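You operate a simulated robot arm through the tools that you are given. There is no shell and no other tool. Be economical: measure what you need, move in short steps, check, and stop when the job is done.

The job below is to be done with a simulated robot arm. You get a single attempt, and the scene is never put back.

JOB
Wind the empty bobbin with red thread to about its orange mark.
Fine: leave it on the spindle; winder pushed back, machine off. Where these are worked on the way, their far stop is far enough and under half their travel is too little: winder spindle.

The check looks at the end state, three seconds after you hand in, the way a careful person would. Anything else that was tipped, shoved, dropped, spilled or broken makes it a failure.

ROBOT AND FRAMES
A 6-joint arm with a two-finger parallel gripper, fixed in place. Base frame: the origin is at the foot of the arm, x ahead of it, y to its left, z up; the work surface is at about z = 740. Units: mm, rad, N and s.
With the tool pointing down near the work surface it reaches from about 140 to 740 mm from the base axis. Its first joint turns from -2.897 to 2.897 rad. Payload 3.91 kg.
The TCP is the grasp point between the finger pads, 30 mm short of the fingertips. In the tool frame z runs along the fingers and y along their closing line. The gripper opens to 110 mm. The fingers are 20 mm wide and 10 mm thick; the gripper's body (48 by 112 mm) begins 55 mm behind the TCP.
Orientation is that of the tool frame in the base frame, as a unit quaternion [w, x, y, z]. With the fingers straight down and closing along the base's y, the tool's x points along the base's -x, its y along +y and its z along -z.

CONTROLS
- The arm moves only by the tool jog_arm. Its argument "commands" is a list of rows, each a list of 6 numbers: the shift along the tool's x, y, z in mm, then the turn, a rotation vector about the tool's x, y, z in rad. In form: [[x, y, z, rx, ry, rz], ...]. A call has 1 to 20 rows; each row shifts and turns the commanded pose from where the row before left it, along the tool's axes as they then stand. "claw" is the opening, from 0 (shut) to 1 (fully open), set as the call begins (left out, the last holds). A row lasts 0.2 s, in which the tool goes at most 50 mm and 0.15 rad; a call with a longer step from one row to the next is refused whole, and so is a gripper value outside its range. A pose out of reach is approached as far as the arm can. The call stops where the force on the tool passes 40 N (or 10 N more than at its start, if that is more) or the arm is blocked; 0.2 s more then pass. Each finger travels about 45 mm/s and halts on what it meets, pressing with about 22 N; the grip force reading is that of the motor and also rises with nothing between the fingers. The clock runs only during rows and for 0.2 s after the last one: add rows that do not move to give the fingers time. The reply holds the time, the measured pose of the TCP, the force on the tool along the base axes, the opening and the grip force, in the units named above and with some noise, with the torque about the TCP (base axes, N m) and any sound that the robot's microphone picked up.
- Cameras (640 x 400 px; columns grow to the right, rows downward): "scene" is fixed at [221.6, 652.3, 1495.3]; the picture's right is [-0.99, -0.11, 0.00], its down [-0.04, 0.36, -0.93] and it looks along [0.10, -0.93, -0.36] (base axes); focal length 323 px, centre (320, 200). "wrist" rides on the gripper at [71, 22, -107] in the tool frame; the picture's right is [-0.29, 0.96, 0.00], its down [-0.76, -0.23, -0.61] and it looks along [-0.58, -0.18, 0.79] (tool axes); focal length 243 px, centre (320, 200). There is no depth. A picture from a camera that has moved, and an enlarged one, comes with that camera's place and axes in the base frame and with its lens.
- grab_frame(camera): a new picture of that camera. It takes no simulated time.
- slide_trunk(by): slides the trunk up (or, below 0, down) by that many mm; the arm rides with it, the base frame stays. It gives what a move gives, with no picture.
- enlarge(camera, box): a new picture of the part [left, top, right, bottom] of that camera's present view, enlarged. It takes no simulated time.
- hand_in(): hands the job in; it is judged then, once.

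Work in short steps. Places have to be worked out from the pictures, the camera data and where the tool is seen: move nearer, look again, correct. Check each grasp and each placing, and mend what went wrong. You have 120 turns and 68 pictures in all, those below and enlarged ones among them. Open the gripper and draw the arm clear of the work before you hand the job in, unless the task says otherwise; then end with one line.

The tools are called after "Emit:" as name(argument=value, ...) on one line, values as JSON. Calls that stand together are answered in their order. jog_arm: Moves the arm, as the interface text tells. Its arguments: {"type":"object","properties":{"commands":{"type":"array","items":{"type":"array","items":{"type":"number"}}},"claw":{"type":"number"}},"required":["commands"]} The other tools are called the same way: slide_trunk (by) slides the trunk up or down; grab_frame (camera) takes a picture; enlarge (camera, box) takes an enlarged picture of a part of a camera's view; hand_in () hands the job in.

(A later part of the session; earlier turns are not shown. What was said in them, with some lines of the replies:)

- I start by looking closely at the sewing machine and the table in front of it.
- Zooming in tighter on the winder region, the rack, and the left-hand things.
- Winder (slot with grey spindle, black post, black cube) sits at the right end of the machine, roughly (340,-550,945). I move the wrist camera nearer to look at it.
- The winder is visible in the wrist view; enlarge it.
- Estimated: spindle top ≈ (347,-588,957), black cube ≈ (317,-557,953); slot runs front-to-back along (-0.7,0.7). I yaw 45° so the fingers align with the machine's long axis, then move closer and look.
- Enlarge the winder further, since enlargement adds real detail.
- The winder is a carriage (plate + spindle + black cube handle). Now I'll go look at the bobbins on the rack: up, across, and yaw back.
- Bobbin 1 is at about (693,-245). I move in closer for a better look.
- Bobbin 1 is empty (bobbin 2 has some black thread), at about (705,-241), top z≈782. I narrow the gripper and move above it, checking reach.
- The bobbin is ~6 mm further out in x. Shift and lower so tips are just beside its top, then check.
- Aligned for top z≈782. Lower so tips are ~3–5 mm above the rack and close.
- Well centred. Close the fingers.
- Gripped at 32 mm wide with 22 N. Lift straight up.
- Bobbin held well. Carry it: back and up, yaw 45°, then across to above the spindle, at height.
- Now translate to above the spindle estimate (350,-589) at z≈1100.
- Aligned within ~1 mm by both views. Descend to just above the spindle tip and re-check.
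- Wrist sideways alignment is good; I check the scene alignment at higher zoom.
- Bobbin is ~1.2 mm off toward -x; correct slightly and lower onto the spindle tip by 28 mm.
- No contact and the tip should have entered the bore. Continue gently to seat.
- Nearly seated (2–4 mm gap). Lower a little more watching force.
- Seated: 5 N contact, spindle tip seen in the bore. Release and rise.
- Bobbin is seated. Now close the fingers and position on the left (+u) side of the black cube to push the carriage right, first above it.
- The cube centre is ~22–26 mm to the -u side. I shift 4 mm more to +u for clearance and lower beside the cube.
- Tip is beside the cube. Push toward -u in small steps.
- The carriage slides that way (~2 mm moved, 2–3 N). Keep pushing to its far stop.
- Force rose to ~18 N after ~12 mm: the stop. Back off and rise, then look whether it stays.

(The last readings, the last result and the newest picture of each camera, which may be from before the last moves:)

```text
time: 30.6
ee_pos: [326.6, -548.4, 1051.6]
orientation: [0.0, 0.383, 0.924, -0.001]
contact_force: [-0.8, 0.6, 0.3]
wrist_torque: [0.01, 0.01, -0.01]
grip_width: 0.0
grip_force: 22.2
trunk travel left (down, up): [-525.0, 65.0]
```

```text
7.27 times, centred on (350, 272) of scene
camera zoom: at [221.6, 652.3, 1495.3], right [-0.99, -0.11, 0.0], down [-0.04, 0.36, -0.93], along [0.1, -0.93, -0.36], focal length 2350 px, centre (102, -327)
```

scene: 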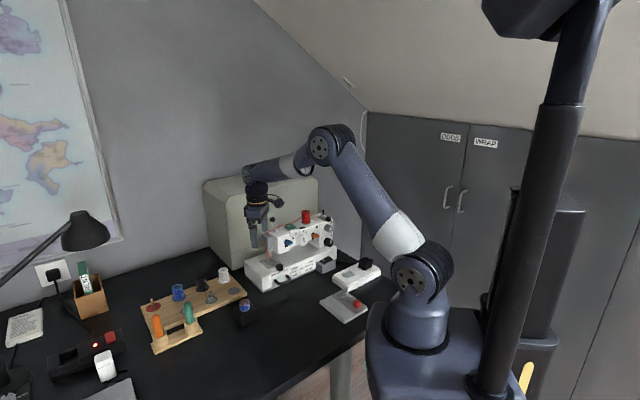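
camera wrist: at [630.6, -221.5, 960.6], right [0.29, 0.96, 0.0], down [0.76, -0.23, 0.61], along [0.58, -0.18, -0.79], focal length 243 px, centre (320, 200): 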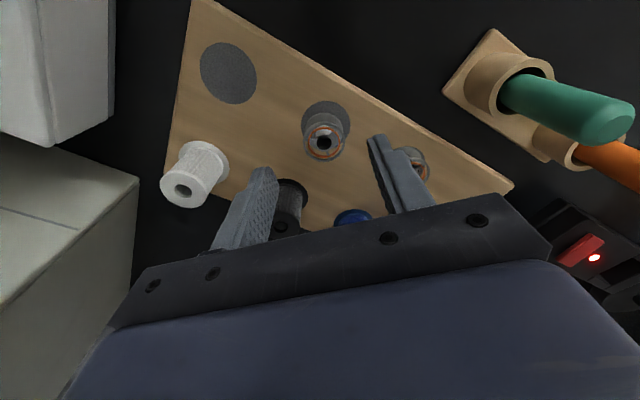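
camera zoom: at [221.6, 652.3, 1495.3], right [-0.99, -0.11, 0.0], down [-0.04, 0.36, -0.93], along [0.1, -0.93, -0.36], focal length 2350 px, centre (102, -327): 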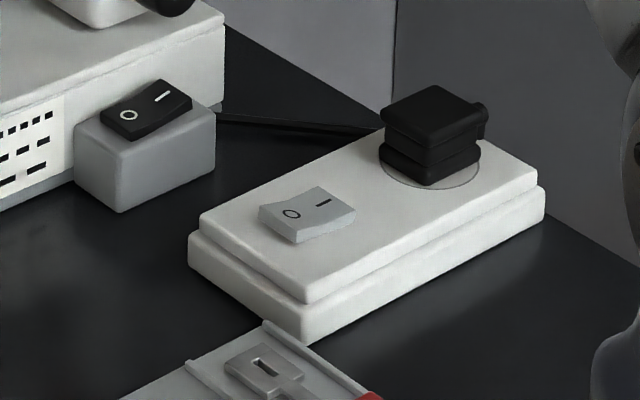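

The carriage stays engaged. Now determine the rocker switch states with a closer view.

Emit:
enlarge(camera="scene", box=[340, 265, 364, 283])

Emit:
enlarge(camera="scene", box=[316, 250, 342, 275])

Emit:
grab_frame(camera="wrist")

```text
16.00 times, centred on (352, 274) of scene
camera zoom: at [221.6, 652.3, 1495.3], right [-0.99, -0.11, 0.0], down [-0.04, 0.36, -0.93], along [0.1, -0.93, -0.36], focal length 5169 px, centre (-192, -984)
```

zoom: 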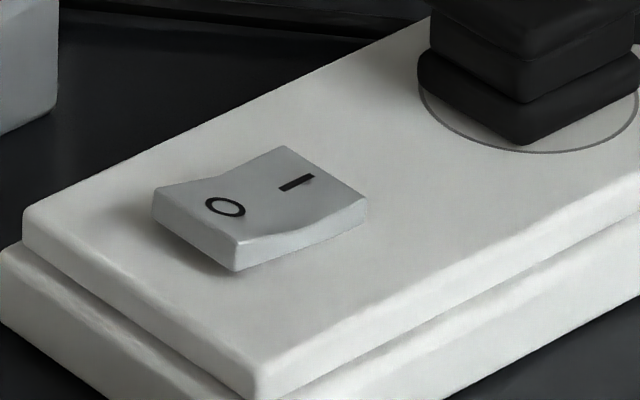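

```text
16.00 times, centred on (329, 262) of scene
camera zoom: at [221.6, 652.3, 1495.3], right [-0.99, -0.11, 0.0], down [-0.04, 0.36, -0.93], along [0.1, -0.93, -0.36], focal length 5169 px, centre (176, -800)
```

zoom: 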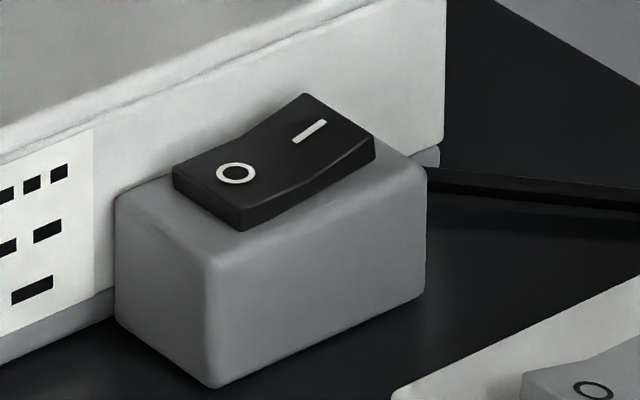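

```text
21 pictures are left
camera wrist: at [292.5, -483.8, 1157.3], right [0.88, 0.47, 0.0], down [0.37, -0.7, 0.61], along [0.29, -0.54, -0.79], focal length 243 px, centre (320, 200)
```

wrist: 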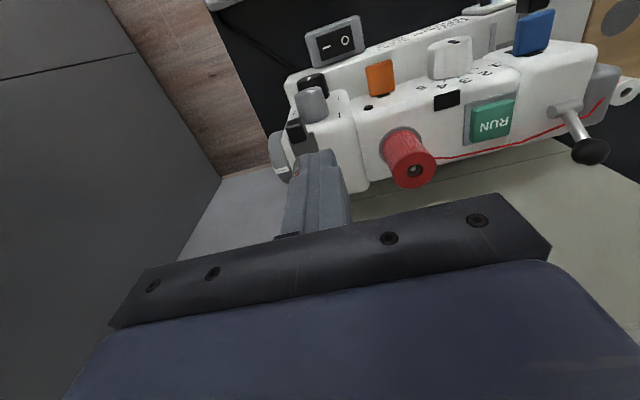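

Strip switch is already on (I pressed); the machine rocker is off (I end raised). The I end is at ≈(315,-511,791). I go in front, tilt the tool ~22° so the gripper body clears the knobs, and descend to a hover.

Emit:
jog_arm(commands=[[28, 8, 0, 0, 0, 0], [28, 7, 0, 0, 0, 0], [0, 0, 0, 0, -0.131, 0], [0, 0, 0, 0, -0.131, 0], [0, 0, 0, 0, -0.131, 0], [14.2, 0, 34.4, 0, 0, 0], [14.2, 0, 34.4, 0, 0, 0], [14.2, 0, 34.4, 0, 0, 0], [14.2, 0, 34.4, 0, 0, 0], [9, 0, 22, 0, 0, 0], [0, 0, 0, 0, 0, 0]])

Emit:
grab_frame(camera="wrist")

Emit:
enlarge(camera="scene", box=[290, 210, 370, 280])

```text
time: 33.0
ee_pos: [296.8, -500.9, 877.3]
orientation: [0.181, 0.376, 0.906, -0.075]
contact_force: [-0.5, 0.2, -0.2]
wrist_torque: [0.03, 0.01, 0.0]
grip_width: 0.0
grip_force: 22.0
trunk travel left (down, up): [-525.0, 65.0]
```

```text
20 pictures are left
camera wrist: at [237.8, -409.4, 947.0], right [0.87, 0.49, 0.11], down [0.17, -0.49, 0.85], along [0.47, -0.72, -0.51], focal length 243 px, centre (320, 200)
```

wrist: 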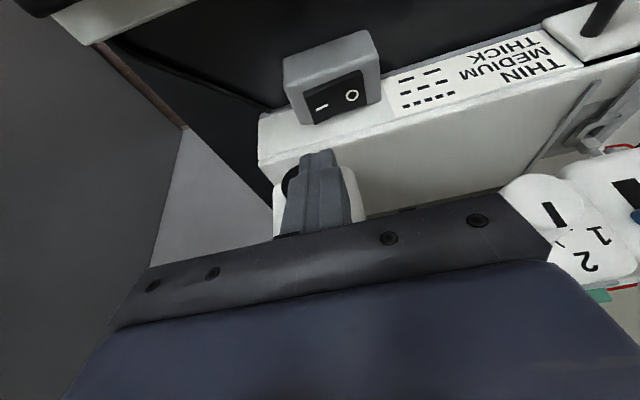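

```text
5.71 times, centred on (330, 245) of scene
camera zoom: at [221.6, 652.3, 1495.3], right [-0.99, -0.11, 0.0], down [-0.04, 0.36, -0.93], along [0.1, -0.93, -0.36], focal length 1846 px, centre (263, -57)
```

zoom: 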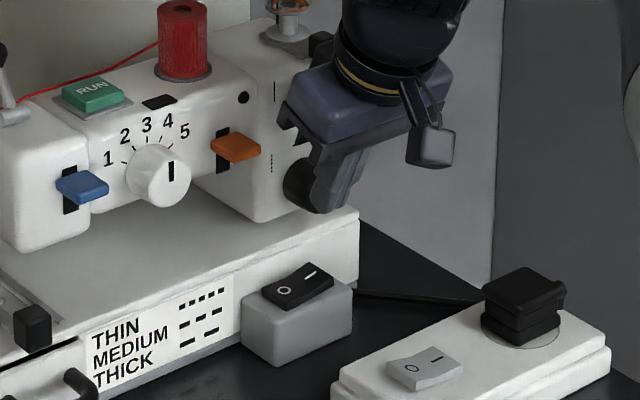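

The I mark refines to ≈(314,-508). Descend 30, shift back 11 and +u 4, then lower slowly onto it.

Emit:
jog_arm(commands=[[5.7, 0, 13.8, 0, 0, 0], [5.8, 0, 13.9, 0, 0, 0], [-10.2, 4.5, 4.2, 0, 0, 0], [3, 0, 7.4, 0, 0, 0], [1.5, 0, 3.7, 0, 0, 0], [0, 0, 0, 0, 0, 0]])

Emit:
enlarge(camera="wrist", box=[250, 40, 410, 220])

```text
time: 34.4
ee_pos: [310.9, -503.7, 834.0]
orientation: [0.181, 0.376, 0.906, -0.076]
contact_force: [-0.1, -0.5, 1.4]
wrist_torque: [-0.02, -0.02, -0.03]
grip_width: 0.1
grip_force: 22.3
trunk travel left (down, up): [-525.0, 65.0]
```

```text
2.22 times, centred on (330, 130) of wrist
camera zoom: at [250.9, -413.4, 905.1], right [0.87, 0.49, 0.11], down [0.17, -0.49, 0.85], along [0.47, -0.72, -0.51], focal length 539 px, centre (298, 356)
```

zoom: 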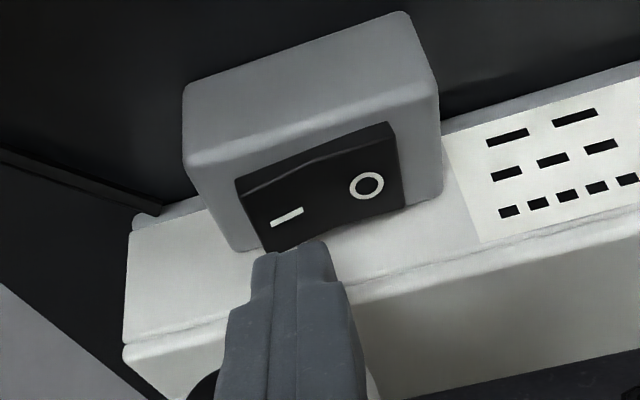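

Tip is ~6 mm behind the I mark and centred; press down in small steps.

Emit:
jog_arm(commands=[[1.5, -3, 3.7, 0, 0, 0], [1.5, 0, 3.7, 0, 0, 0], [0.8, 0, 1.8, 0, 0, 0], [0.8, 0, 1.8, 0, 0, 0], [0.8, 0, 1.8, 0, 0, 0], [0, 0, 0, 0, 0, 0]])

```text
time: 35.8
ee_pos: [309.5, -505.1, 821.5]
orientation: [0.181, 0.376, 0.906, -0.075]
contact_force: [-0.4, -0.4, 1.3]
wrist_torque: [-0.03, 0.0, -0.02]
grip_width: 0.0
grip_force: 22.4
trunk travel left (down, up): [-525.0, 65.0]
```

Emit:
jog_arm(commands=[[0.8, 0, 1.8, 0, 0, 0], [0.8, 0, 1.8, 0, 0, 0], [0.8, 0, 1.8, 0, 0, 0], [0.8, 0, 1.8, 0, 0, 0], [0, 0, 0, 0, 0, 0]])

Emit:
enlarge(camera="wrist", box=[250, 40, 410, 220])

```text
time: 36.8
ee_pos: [308.9, -507.0, 820.9]
orientation: [0.184, 0.377, 0.905, -0.077]
contact_force: [-7.9, 14.2, 24.3]
wrist_torque: [0.56, 0.02, 0.18]
grip_width: 0.0
grip_force: 22.1
trunk travel left (down, up): [-525.0, 65.0]
stopped in row 5: the force on the tool passed its limit at 42 N (the readings are from after the stop); the commanded pose is now the measured one
```

```text
2.22 times, centred on (330, 130) of wrist
camera zoom: at [248.3, -414.8, 888.8], right [0.87, 0.49, 0.11], down [0.16, -0.49, 0.86], along [0.47, -0.72, -0.5], focal length 539 px, centre (298, 356)
```

zoom: 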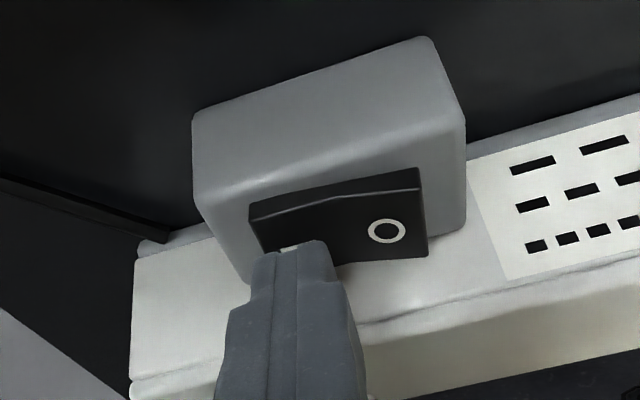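

Force rose to 42 N and the rocker appears flipped. Raise away in front and check in the scene view.

Emit:
jog_arm(commands=[[-3, 0, -8, 0, 0, 0], [-6, 0, -18, 0, 0, 0], [6, 0, -20, 0, 0, 0], [0, 0, -45, 0, 0, 0], [0, 0, -45, 0, 0, 0], [0, 0, -45, 0, 0, 0]])

Emit:
enlarge(camera="scene", box=[280, 200, 345, 275])

```text
time: 38.2
ee_pos: [262.6, -458.9, 983.1]
orientation: [0.182, 0.377, 0.905, -0.075]
contact_force: [-0.1, 0.0, 0.1]
wrist_torque: [0.0, -0.07, -0.01]
grip_width: 0.1
grip_force: 22.4
trunk travel left (down, up): [-525.0, 65.0]
```

```text
5.33 times, centred on (312, 238) of scene
camera zoom: at [221.6, 652.3, 1495.3], right [-0.99, -0.11, 0.0], down [-0.04, 0.36, -0.93], along [0.1, -0.93, -0.36], focal length 1723 px, centre (360, 0)
```

zoom: 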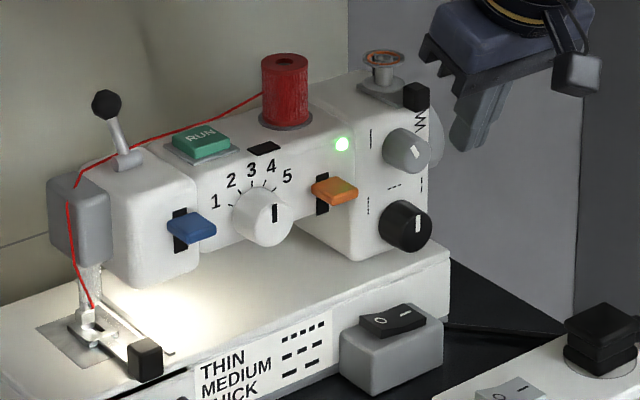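

Machine is on (green LED, lamp). RUN is at about (463,-479,943); move above it with the tool upright again.

Emit:
jog_arm(commands=[[0, 0, -40, 0, 0, 0], [0, 0, -40, 0, 0.131, 0], [0, 0, 0, 0, 0.131, 0], [0, 0, 0, 0, 0.131, 0], [-30, 25, 0, 0, 0, 0], [-30, 25, 0, 0, 0, 0], [-30, 25, 0, 0, 0, 0], [-30, 25, 0, 0, 0, 0], [-30, 25, 0, 0, 0, 0], [0, 0, 0, 0, 0, 0]])

Emit:
grab_frame(camera="wrist")

```text
time: 40.4
ee_pos: [436.2, -457.1, 1060.0]
orientation: [0.002, 0.385, 0.923, -0.002]
contact_force: [0.9, -1.1, -0.1]
wrist_torque: [0.0, 0.01, -0.05]
grip_width: 0.2
grip_force: 21.7
trunk travel left (down, up): [-525.0, 65.0]
```

```text
15 pictures are left
camera wrist: at [401.5, -391.0, 1164.9], right [0.88, 0.47, 0.0], down [0.37, -0.7, 0.61], along [0.29, -0.54, -0.79], focal length 243 px, centre (320, 200)
```

wrist: 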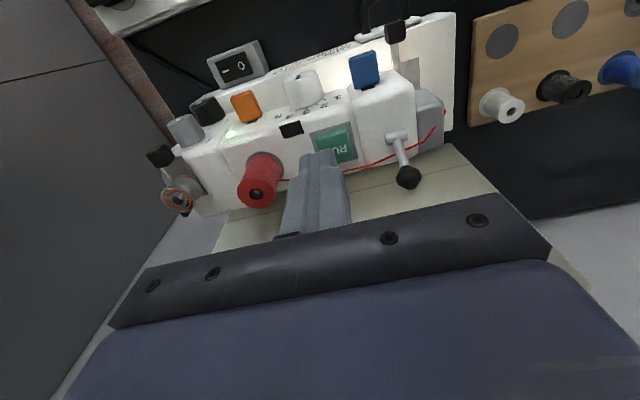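

RUN confirmed at ≈(463.6,-478.4). Move over it and lower to just above.

Emit:
jog_arm(commands=[[-34.4, 4, 0, 0, 0, 0], [0, 0, 30, 0, 0, 0], [0, 0, 30, 0, 0, 0], [0, 0, 17, 0, 0, 0], [0, 0, 0, 0, 0, 0]])

Emit:
enlarge(camera="scene", box=[250, 190, 345, 260])

```text
time: 41.6
ee_pos: [462.2, -477.1, 983.7]
orientation: [0.002, 0.385, 0.923, -0.002]
contact_force: [0.4, 0.1, 0.4]
wrist_torque: [0.04, -0.04, -0.02]
grip_width: 0.0
grip_force: 21.9
trunk travel left (down, up): [-525.0, 65.0]
```

```text
5.71 times, centred on (298, 225) of scene
camera zoom: at [221.6, 652.3, 1495.3], right [-0.99, -0.11, 0.0], down [-0.04, 0.36, -0.93], along [0.1, -0.93, -0.36], focal length 1846 px, centre (449, 57)
```

zoom: 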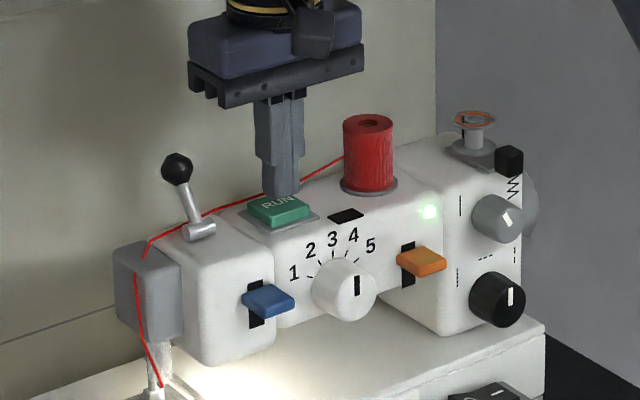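

Tip is over RUN and the bobbin remains visible. Press down in small steps.

Emit:
jog_arm(commands=[[0, 0, 5, 0, 0, 0], [0, 0, 2.5, 0, 0, 0], [0, 0, 2, 0, 0, 0], [0, 0, 1.5, 0, 0, 0], [0, 0, 1.5, 0, 0, 0]])

```text
time: 42.8
ee_pos: [462.5, -478.7, 970.8]
orientation: [0.003, 0.384, 0.923, -0.002]
contact_force: [1.2, 1.7, 4.8]
wrist_torque: [0.05, 0.02, 0.02]
grip_width: 0.0
grip_force: 21.3
trunk travel left (down, up): [-525.0, 65.0]
heard: click
```

A click was heard. Lift off a little and see whether the bobbin is winding.

Emit:
jog_arm(commands=[[0, 0, -12, 0, 0, 0]])

Emit:
enlarge(camera="scene", box=[280, 198, 344, 238])

```text
time: 43.2
ee_pos: [462.3, -478.7, 981.2]
orientation: [0.003, 0.384, 0.923, -0.002]
contact_force: [0.1, 0.0, 0.2]
wrist_torque: [-0.03, -0.02, -0.01]
grip_width: 0.0
grip_force: 21.8
trunk travel left (down, up): [-525.0, 65.0]
```

```text
10.00 times, centred on (312, 218) of scene
camera zoom: at [221.6, 652.3, 1495.3], right [-0.99, -0.11, 0.0], down [-0.04, 0.36, -0.93], along [0.1, -0.93, -0.36], focal length 3231 px, centre (400, 20)
```

zoom: 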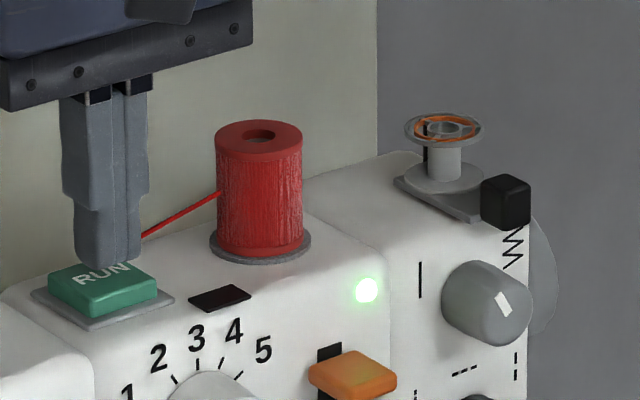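

Nothing conclusive after 0.4 s (no thread yet). Wait one second and look.

Emit:
jog_arm(commands=[[0, 0, 0, 0, 0, 0], [0, 0, 0, 0, 0, 0], [0, 0, 0, 0, 0, 0], [0, 0, 0, 0, 0, 0]])

Emit:
enlarge(camera="scene", box=[310, 200, 342, 220])

```text
time: 44.2
ee_pos: [463.0, -479.7, 982.0]
orientation: [0.002, 0.384, 0.923, -0.002]
contact_force: [-0.3, -0.3, 0.5]
wrist_torque: [-0.02, 0.03, 0.0]
grip_width: 0.1
grip_force: 21.5
trunk travel left (down, up): [-525.0, 65.0]
```

```text
16.00 times, centred on (326, 210) of scene
camera zoom: at [221.6, 652.3, 1495.3], right [-0.99, -0.11, 0.0], down [-0.04, 0.36, -0.93], along [0.1, -0.93, -0.36], focal length 5169 px, centre (224, 40)
```

zoom: 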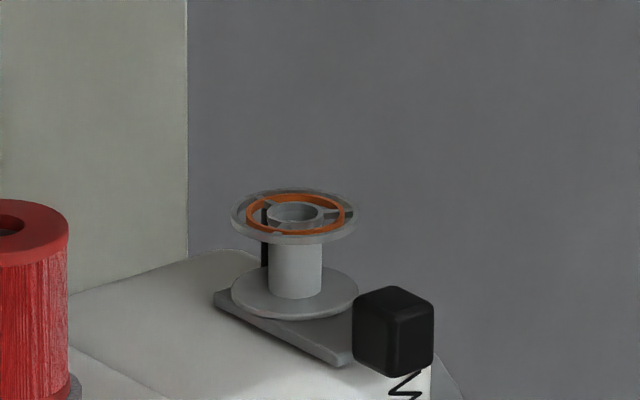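

No thread visible; perhaps RUN must be pressed deeper or held. Press again, deeper, and hold.

Emit:
jog_arm(commands=[[0, 0, 10, 0, 0, 0], [0, 0, 2, 0, 0, 0], [0, 0, 1.5, 0, 0, 0], [0, 0, 1.5, 0, 0, 0], [0, 0, 0, 0, 0, 0], [0, 0, 0, 0, 0, 0]])

Emit:
enlarge(camera="scene", box=[280, 198, 344, 238])

```text
time: 45.6
ee_pos: [462.4, -477.8, 968.2]
orientation: [0.004, 0.384, 0.923, -0.002]
contact_force: [0.0, -4.1, 16.1]
wrist_torque: [-0.12, 0.02, 0.0]
grip_width: 0.3
grip_force: 22.3
trunk travel left (down, up): [-525.0, 65.0]
heard: click
```

```text
10.00 times, centred on (312, 218) of scene
camera zoom: at [221.6, 652.3, 1495.3], right [-0.99, -0.11, 0.0], down [-0.04, 0.36, -0.93], along [0.1, -0.93, -0.36], focal length 3231 px, centre (400, 20)
```

zoom: 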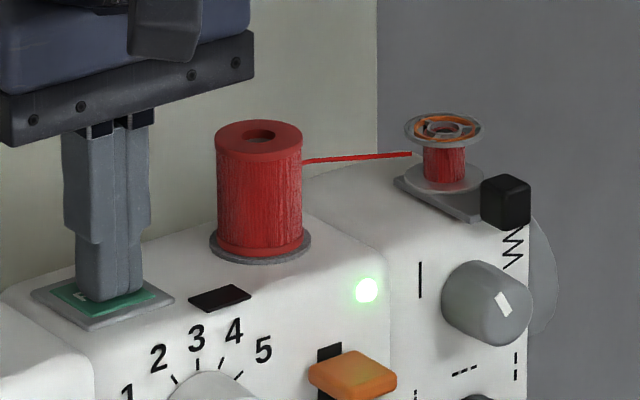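

It winds while held: red thread now runs to the bobbin (wound ~44 px vs the ring ~56 px). Hold 0.4 s more and look again.

Emit:
jog_arm(commands=[[0, 0, 0, 0, 0, 0]])

Emit:
enlarge(camera="scene", box=[310, 200, 342, 220])

```text
time: 46.0
ee_pos: [462.6, -478.4, 968.5]
orientation: [0.004, 0.384, 0.923, -0.002]
contact_force: [1.5, -6.1, 16.8]
wrist_torque: [-0.16, -0.01, -0.01]
grip_width: 0.1
grip_force: 22.2
trunk travel left (down, up): [-525.0, 65.0]
```

```text
16.00 times, centred on (326, 210) of scene
camera zoom: at [221.6, 652.3, 1495.3], right [-0.99, -0.11, 0.0], down [-0.04, 0.36, -0.93], along [0.1, -0.93, -0.36], focal length 5169 px, centre (224, 40)
```

zoom: 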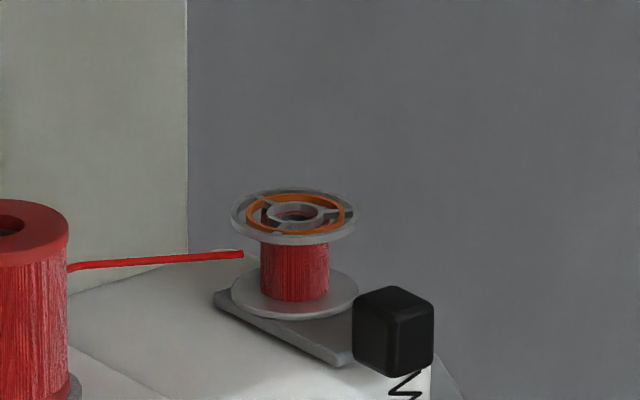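

Wound diameter ~68 px versus ring ~92 px (hub 53). Hold 0.6 s more.

Emit:
jog_arm(commands=[[0, 0, 0, 0, 0, 0], [0, 0, 0, 0, 0, 0]])

Emit:
enlarge(camera="scene", box=[310, 200, 342, 220])

```text
time: 46.6
ee_pos: [461.5, -477.0, 968.9]
orientation: [0.003, 0.384, 0.923, -0.002]
contact_force: [2.0, -7.2, 17.6]
wrist_torque: [-0.18, -0.08, -0.02]
grip_width: 0.0
grip_force: 21.5
trunk travel left (down, up): [-525.0, 65.0]
```

```text
16.00 times, centred on (326, 210) of scene
camera zoom: at [221.6, 652.3, 1495.3], right [-0.99, -0.11, 0.0], down [-0.04, 0.36, -0.93], along [0.1, -0.93, -0.36], focal length 5169 px, centre (224, 40)
```

zoom: 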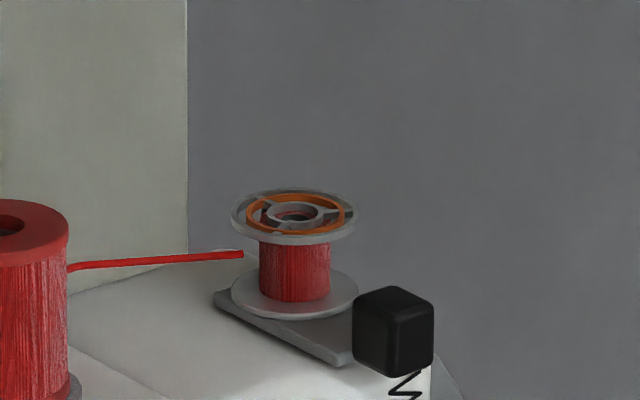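

Now ~72 px: about 7 px/s. Hold 1.8 s more and check.

Emit:
jog_arm(commands=[[0, 0, 0, 0, 0, 0], [0, 0, 0, 0, 0, 0], [0, 0, 0, 0, 0, 0], [0, 0, 0, 0, 0, 0], [0, 0, 0, 0, 0, 0], [0, 0, 0, 0, 0, 0], [0, 0, 0, 0, 0, 0], [0, 0, 0, 0, 0, 0]])

Emit:
enlarge(camera="scene", box=[310, 200, 342, 220])

```text
time: 48.4
ee_pos: [462.3, -477.5, 966.8]
orientation: [0.002, 0.384, 0.923, -0.002]
contact_force: [1.0, -5.2, 18.9]
wrist_torque: [-0.1, -0.06, 0.01]
grip_width: 0.0
grip_force: 21.9
trunk travel left (down, up): [-525.0, 65.0]
```

```text
16.00 times, centred on (326, 210) of scene
camera zoom: at [221.6, 652.3, 1495.3], right [-0.99, -0.11, 0.0], down [-0.04, 0.36, -0.93], along [0.1, -0.93, -0.36], focal length 5169 px, centre (224, 40)
```

zoom: 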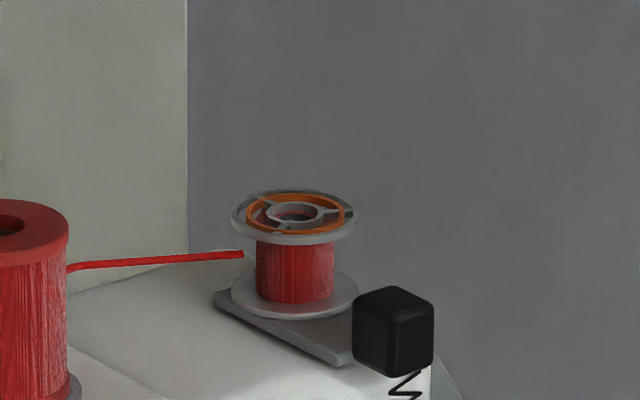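

~78 px now. Hold ~3.2 s more and check.

Emit:
jog_arm(commands=[[0, 0, 0, 0, 0, 0], [0, 0, 0, 0, 0, 0], [0, 0, 0, 0, 0, 0], [0, 0, 0, 0, 0, 0], [0, 0, 0, 0, 0, 0], [0, 0, 0, 0, 0, 0], [0, 0, 0, 0, 0, 0], [0, 0, 0, 0, 0, 0], [0, 0, 0, 0, 0, 0], [0, 0, 0, 0, 0, 0], [0, 0, 0, 0, 0, 0], [0, 0, 0, 0, 0, 0], [0, 0, 0, 0, 0, 0], [0, 0, 0, 0, 0, 0], [0, 0, 0, 0, 0, 0]])

Emit:
enlarge(camera="scene", box=[310, 200, 342, 220])

```text
time: 51.6
ee_pos: [462.1, -476.7, 966.7]
orientation: [0.003, 0.385, 0.923, -0.003]
contact_force: [1.3, -1.8, 18.0]
wrist_torque: [-0.05, 0.0, 0.04]
grip_width: 0.2
grip_force: 21.7
trunk travel left (down, up): [-525.0, 65.0]
```

```text
16.00 times, centred on (326, 210) of scene
camera zoom: at [221.6, 652.3, 1495.3], right [-0.99, -0.11, 0.0], down [-0.04, 0.36, -0.93], along [0.1, -0.93, -0.36], focal length 5169 px, centre (224, 40)
```

zoom: 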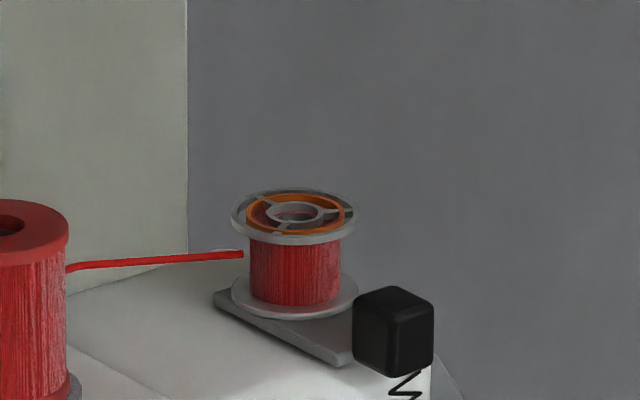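

~92 px: at the ring's centreline. Release RUN now.

Emit:
jog_arm(commands=[[0, 0, -25, 0, 0, 0]])

Emit:
enlarge(camera="scene", box=[282, 195, 346, 240])

```text
time: 52.0
ee_pos: [461.9, -476.2, 991.0]
orientation: [0.001, 0.384, 0.924, -0.001]
contact_force: [0.7, -1.2, 0.4]
wrist_torque: [-0.02, 0.02, -0.03]
grip_width: 0.0
grip_force: 21.7
trunk travel left (down, up): [-525.0, 65.0]
```

```text
8.89 times, centred on (314, 218) of scene
camera zoom: at [221.6, 652.3, 1495.3], right [-0.99, -0.11, 0.0], down [-0.04, 0.36, -0.93], along [0.1, -0.93, -0.36], focal length 2872 px, centre (373, 44)
```

zoom: 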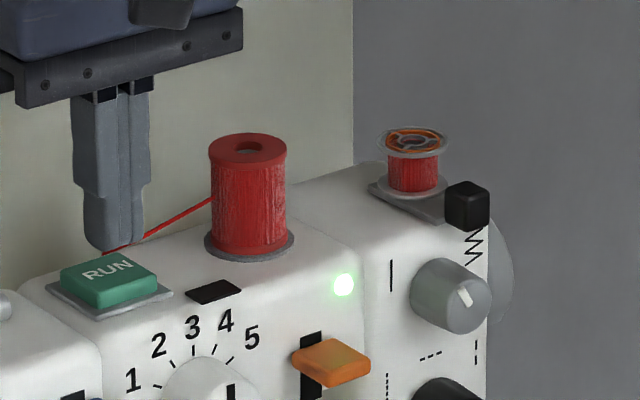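

Stopped cleanly at the mark, thread back. Now push the winder back: go to the outer (-u) side of the black cube, at height first, then lower.

Emit:
jog_arm(commands=[[0, 0, -37, 0, 0, 0], [0, 0, -38, 0, 0, 0], [8.5, -40, 0, 0, 0, 0], [8.5, -40, 0, 0, 0, 0], [8.5, -40, 0, 0, 0, 0], [8.5, -40, 0, 0, 0, 0], [8.6, -40, 0, 0, 0, 0], [0, 0, 30, 0, 0, 0], [0, 0, 15, 0, 0, 0], [0, 0, 0, 0, 0, 0]])

Emit:
enlarge(camera="wrist", box=[220, 60, 420, 230])

```text
time: 54.2
ee_pos: [289.1, -590.2, 1022.2]
orientation: [0.003, 0.384, 0.923, -0.001]
contact_force: [0.0, -0.5, 0.1]
wrist_torque: [-0.03, 0.0, 0.01]
grip_width: 0.0
grip_force: 21.8
trunk travel left (down, up): [-525.0, 65.0]
```

```text
2.35 times, centred on (320, 145) of wrist
camera zoom: at [254.7, -523.6, 1126.5], right [0.88, 0.47, 0.0], down [0.37, -0.7, 0.61], along [0.29, -0.54, -0.79], focal length 571 px, centre (320, 329)
```

zoom: 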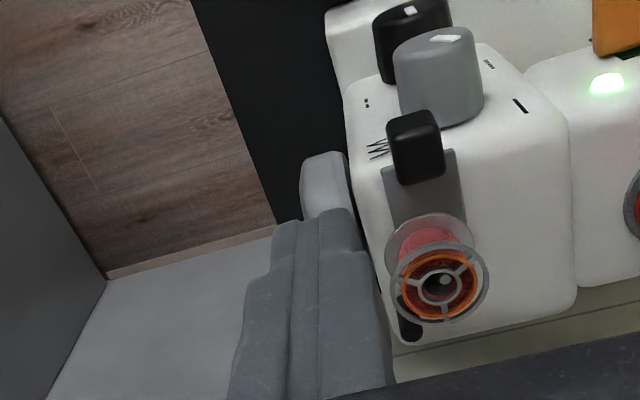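

Clear of everything: cube centre ≈(313,-568), finger ~32 mm outside it, wheel top ~931. Lower to push height and push +u.

Emit:
jog_arm(commands=[[0, 0, 20, 0, 0, 0], [0, 0, 20, 0, 0, 0], [0, 5, 0, 0, 0, 0], [0, 5, 0, 0, 0, 0], [0, 3, 0, 0, 0, 0], [0, 3, 0, 0, 0, 0], [0, 3, 0, 0, 0, 0], [0, 0, 0, 0, 0, 0]])

```text
time: 56.0
ee_pos: [302.6, -575.7, 981.8]
orientation: [0.003, 0.384, 0.923, -0.002]
contact_force: [-0.4, 0.5, 1.0]
wrist_torque: [0.01, 0.06, -0.01]
grip_width: 0.0
grip_force: 22.0
trunk travel left (down, up): [-525.0, 65.0]
```

Emit:
jog_arm(commands=[[0, 3, 0, 0, 0, 0], [0, 2, 0, 0, 0, 0], [0, 2, 0, 0, 0, 0], [0, 2, 0, 0, 0, 0], [0, 0, 0, 0, 0, 0]])

```text
time: 57.2
ee_pos: [309.5, -569.7, 982.0]
orientation: [0.001, 0.385, 0.923, -0.002]
contact_force: [-4.3, -10.8, -1.6]
wrist_torque: [-0.32, 0.11, 0.03]
grip_width: 0.0
grip_force: 22.0
trunk travel left (down, up): [-525.0, 65.0]
```

Force ~11 N suggests the home stop. One small extra push, then back off, rise, and check.

Emit:
jog_arm(commands=[[0, 1, 0, 0, 0, 0], [0, -8, 0, 0, 0, 0], [0, -4, 0, 0, 0, 0], [0, 0, -35, 0, 0, 0], [0, 0, -40, 0, 0, 0], [0, 0, 0, 0, 0, 0]])

Emit:
enlarge(camera="scene", box=[310, 195, 346, 235])

```text
time: 58.6
ee_pos: [301.2, -577.1, 1056.7]
orientation: [0.003, 0.384, 0.923, -0.001]
contact_force: [-0.5, -0.3, 0.3]
wrist_torque: [0.0, -0.03, 0.02]
grip_width: 0.2
grip_force: 22.4
trunk travel left (down, up): [-525.0, 65.0]
```

```text
10.00 times, centred on (328, 215) of scene
camera zoom: at [221.6, 652.3, 1495.3], right [-0.99, -0.11, 0.0], down [-0.04, 0.36, -0.93], along [0.1, -0.93, -0.36], focal length 3231 px, centre (240, 50)
```

zoom: 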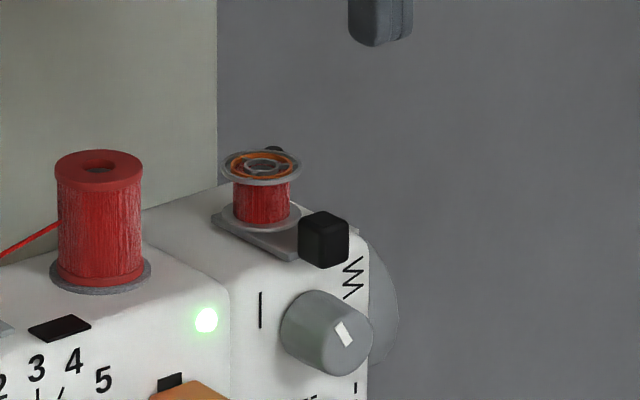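

Winder is back home with the wound bobbin seated. Now the O end of the power rocker: go in front, tilt as before, and descend offset 30 mm along +u.

Emit:
jog_arm(commands=[[29, 0, 0, 0, 0, 0], [28, 5, 0, 0, 0, 0], [0, 38, 0, 0, 0, 0], [0, 38, 0, 0, 0, 0], [0, 0, 0, 0, -0.131, 0], [0, 0, 0, 0, -0.131, 0], [0, 0, 0, 0, -0.131, 0], [14.2, 0, 34.4, 0, 0, 0], [14.2, 0, 34.4, 0, 0, 0], [14.2, 0, 34.4, 0, 0, 0], [14.2, 0, 34.4, 0, 0, 0], [11.5, 0, 27.6, 0, 0, 0], [0, 0, 0, 0, 0, 0]])

```text
time: 61.4
ee_pos: [322.0, -479.6, 876.7]
orientation: [0.182, 0.376, 0.905, -0.077]
contact_force: [0.4, -0.4, 0.0]
wrist_torque: [0.02, 0.01, 0.01]
grip_width: 0.1
grip_force: 21.8
trunk travel left (down, up): [-525.0, 65.0]
```

Emit:
jog_arm(commands=[[5.7, 0, 13.8, 0, 0, 0], [5.8, 0, 13.9, 0, 0, 0], [-8.4, 3.2, 3.5, 0, 0, 0], [3.8, 0, 9.2, 0, 0, 0], [0, 0, 0, 0, 0, 0]])

Emit:
enlarge(camera="wrist", box=[230, 40, 410, 220])

```text
time: 62.6
ee_pos: [328.3, -484.4, 836.6]
orientation: [0.182, 0.376, 0.905, -0.077]
contact_force: [0.6, 0.0, 0.2]
wrist_torque: [0.01, 0.03, -0.02]
grip_width: 0.2
grip_force: 21.4
trunk travel left (down, up): [-525.0, 65.0]
```

```text
2.22 times, centred on (320, 130) of wrist
camera zoom: at [268.7, -393.6, 907.1], right [0.87, 0.48, 0.11], down [0.16, -0.49, 0.86], along [0.47, -0.72, -0.51], focal length 539 px, centre (320, 356)
```

zoom: 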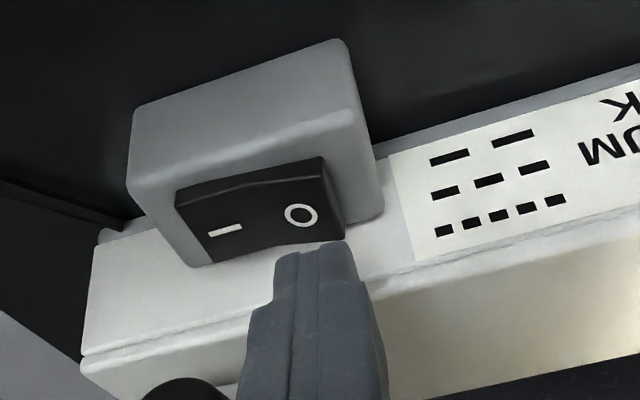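

Tip is placed relative to O just as it was for I. Press down.

Emit:
jog_arm(commands=[[1.5, 1, 3.7, 0, 0, 0], [1.5, 0, 3.7, 0, 0, 0], [1.5, 0, 3.7, 0, 0, 0], [0.8, 0, 1.8, 0, 0, 0], [0.8, 0, 1.8, 0, 0, 0], [0.8, 0, 1.8, 0, 0, 0], [0.8, 0, 1.8, 0, 0, 0], [0.8, 0, 1.8, 0, 0, 0], [0, 0, 0, 0, 0, 0]])

```text
time: 64.6
ee_pos: [329.9, -484.3, 819.8]
orientation: [0.185, 0.376, 0.904, -0.079]
contact_force: [1.8, 4.7, 27.8]
wrist_torque: [-0.08, 0.01, 0.01]
grip_width: 0.3
grip_force: 22.2
trunk travel left (down, up): [-525.0, 65.0]
```

28 N; press one more step to be sure, then retract clear.

Emit:
jog_arm(commands=[[0.6, 0, 1.4, 0, 0, 0], [0.6, 0, 1.4, 0, 0, 0]])

Emit:
jog_arm(commands=[[-3, 0, -8, 0, 0, 0], [-6, 0, -18, 0, 0, 0], [6, 0, -20, 0, 0, 0], [0, 0, -45, 0, 0, 0], [0, 0, -45, 0, 0, 0], [0, 0, -45, 0, 0, 0]])

Emit:
enlarge(camera="scene", box=[280, 200, 345, 275])

```text
time: 65.0
ee_pos: [329.8, -483.5, 819.4]
orientation: [0.186, 0.376, 0.904, -0.08]
contact_force: [-4.7, 13.7, 21.2]
wrist_torque: [0.25, 0.24, -0.11]
grip_width: 0.1
grip_force: 21.8
trunk travel left (down, up): [-525.0, 65.0]
stopped in row 2: the force on the tool passed its limit at 43 N (the readings are from after the stop); the commanded pose is now the measured one
```

```text
time: 66.4
ee_pos: [280.7, -437.7, 983.5]
orientation: [0.184, 0.376, 0.905, -0.079]
contact_force: [0.5, -0.3, 0.2]
wrist_torque: [-0.02, 0.01, 0.0]
grip_width: 0.0
grip_force: 21.7
trunk travel left (down, up): [-525.0, 65.0]
```

```text
5.33 times, centred on (312, 238) of scene
camera zoom: at [221.6, 652.3, 1495.3], right [-0.99, -0.11, 0.0], down [-0.04, 0.36, -0.93], along [0.1, -0.93, -0.36], focal length 1723 px, centre (360, 0)
```

zoom: 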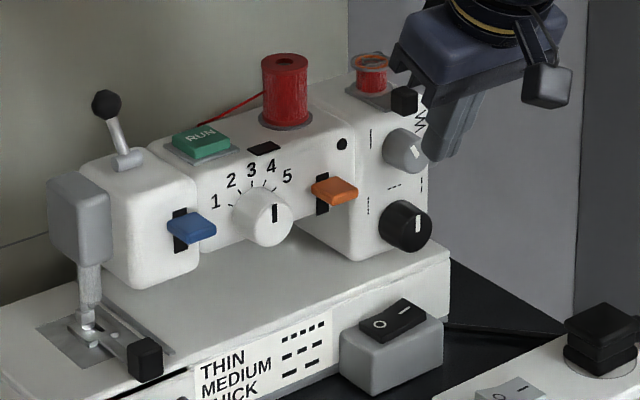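

Machine is off (LED and lamp dark), winder home, bobbin wound. Open the gripper and draw the arm clear upward.

Emit:
jog_arm(claw=0.6, commands=[[0, 0, -40, 0, 0, 0], [0, 0, -40, 0, 0.131, 0], [0, 0, -40, 0, 0.131, 0], [0, 0, -40, 0, 0.131, 0], [30, 0, -20, 0, 0, 0], [0, 0, 0, 0, 0, 0]])

Emit:
grab_frame(camera="scene")

```text
time: 67.8
ee_pos: [226.2, -381.7, 1158.6]
orientation: [0.004, 0.384, 0.923, -0.003]
contact_force: [0.1, -0.2, 0.0]
wrist_torque: [0.02, 0.01, 0.07]
grip_width: 65.9
grip_force: 0.0
trunk travel left (down, up): [-525.0, 65.0]
```

```text
1 pictures are left
```

scene: 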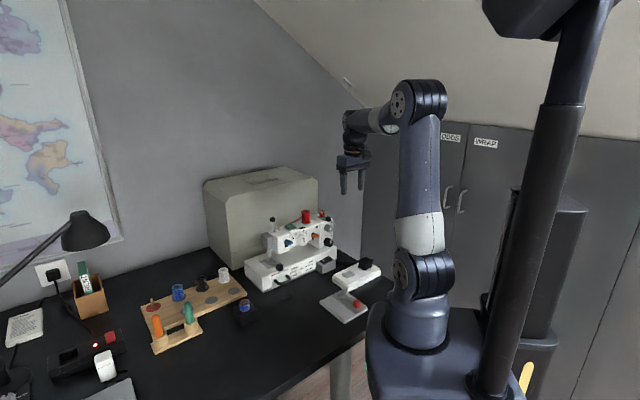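

Everything is in place and the arm is clear; hand in.

Emit:
hand_in()

```text
The job is handed in.
```

The empty bobbin is wound with red thread to about its orange mark and left on the spindle, the winder is pushed back, and the machine is off.
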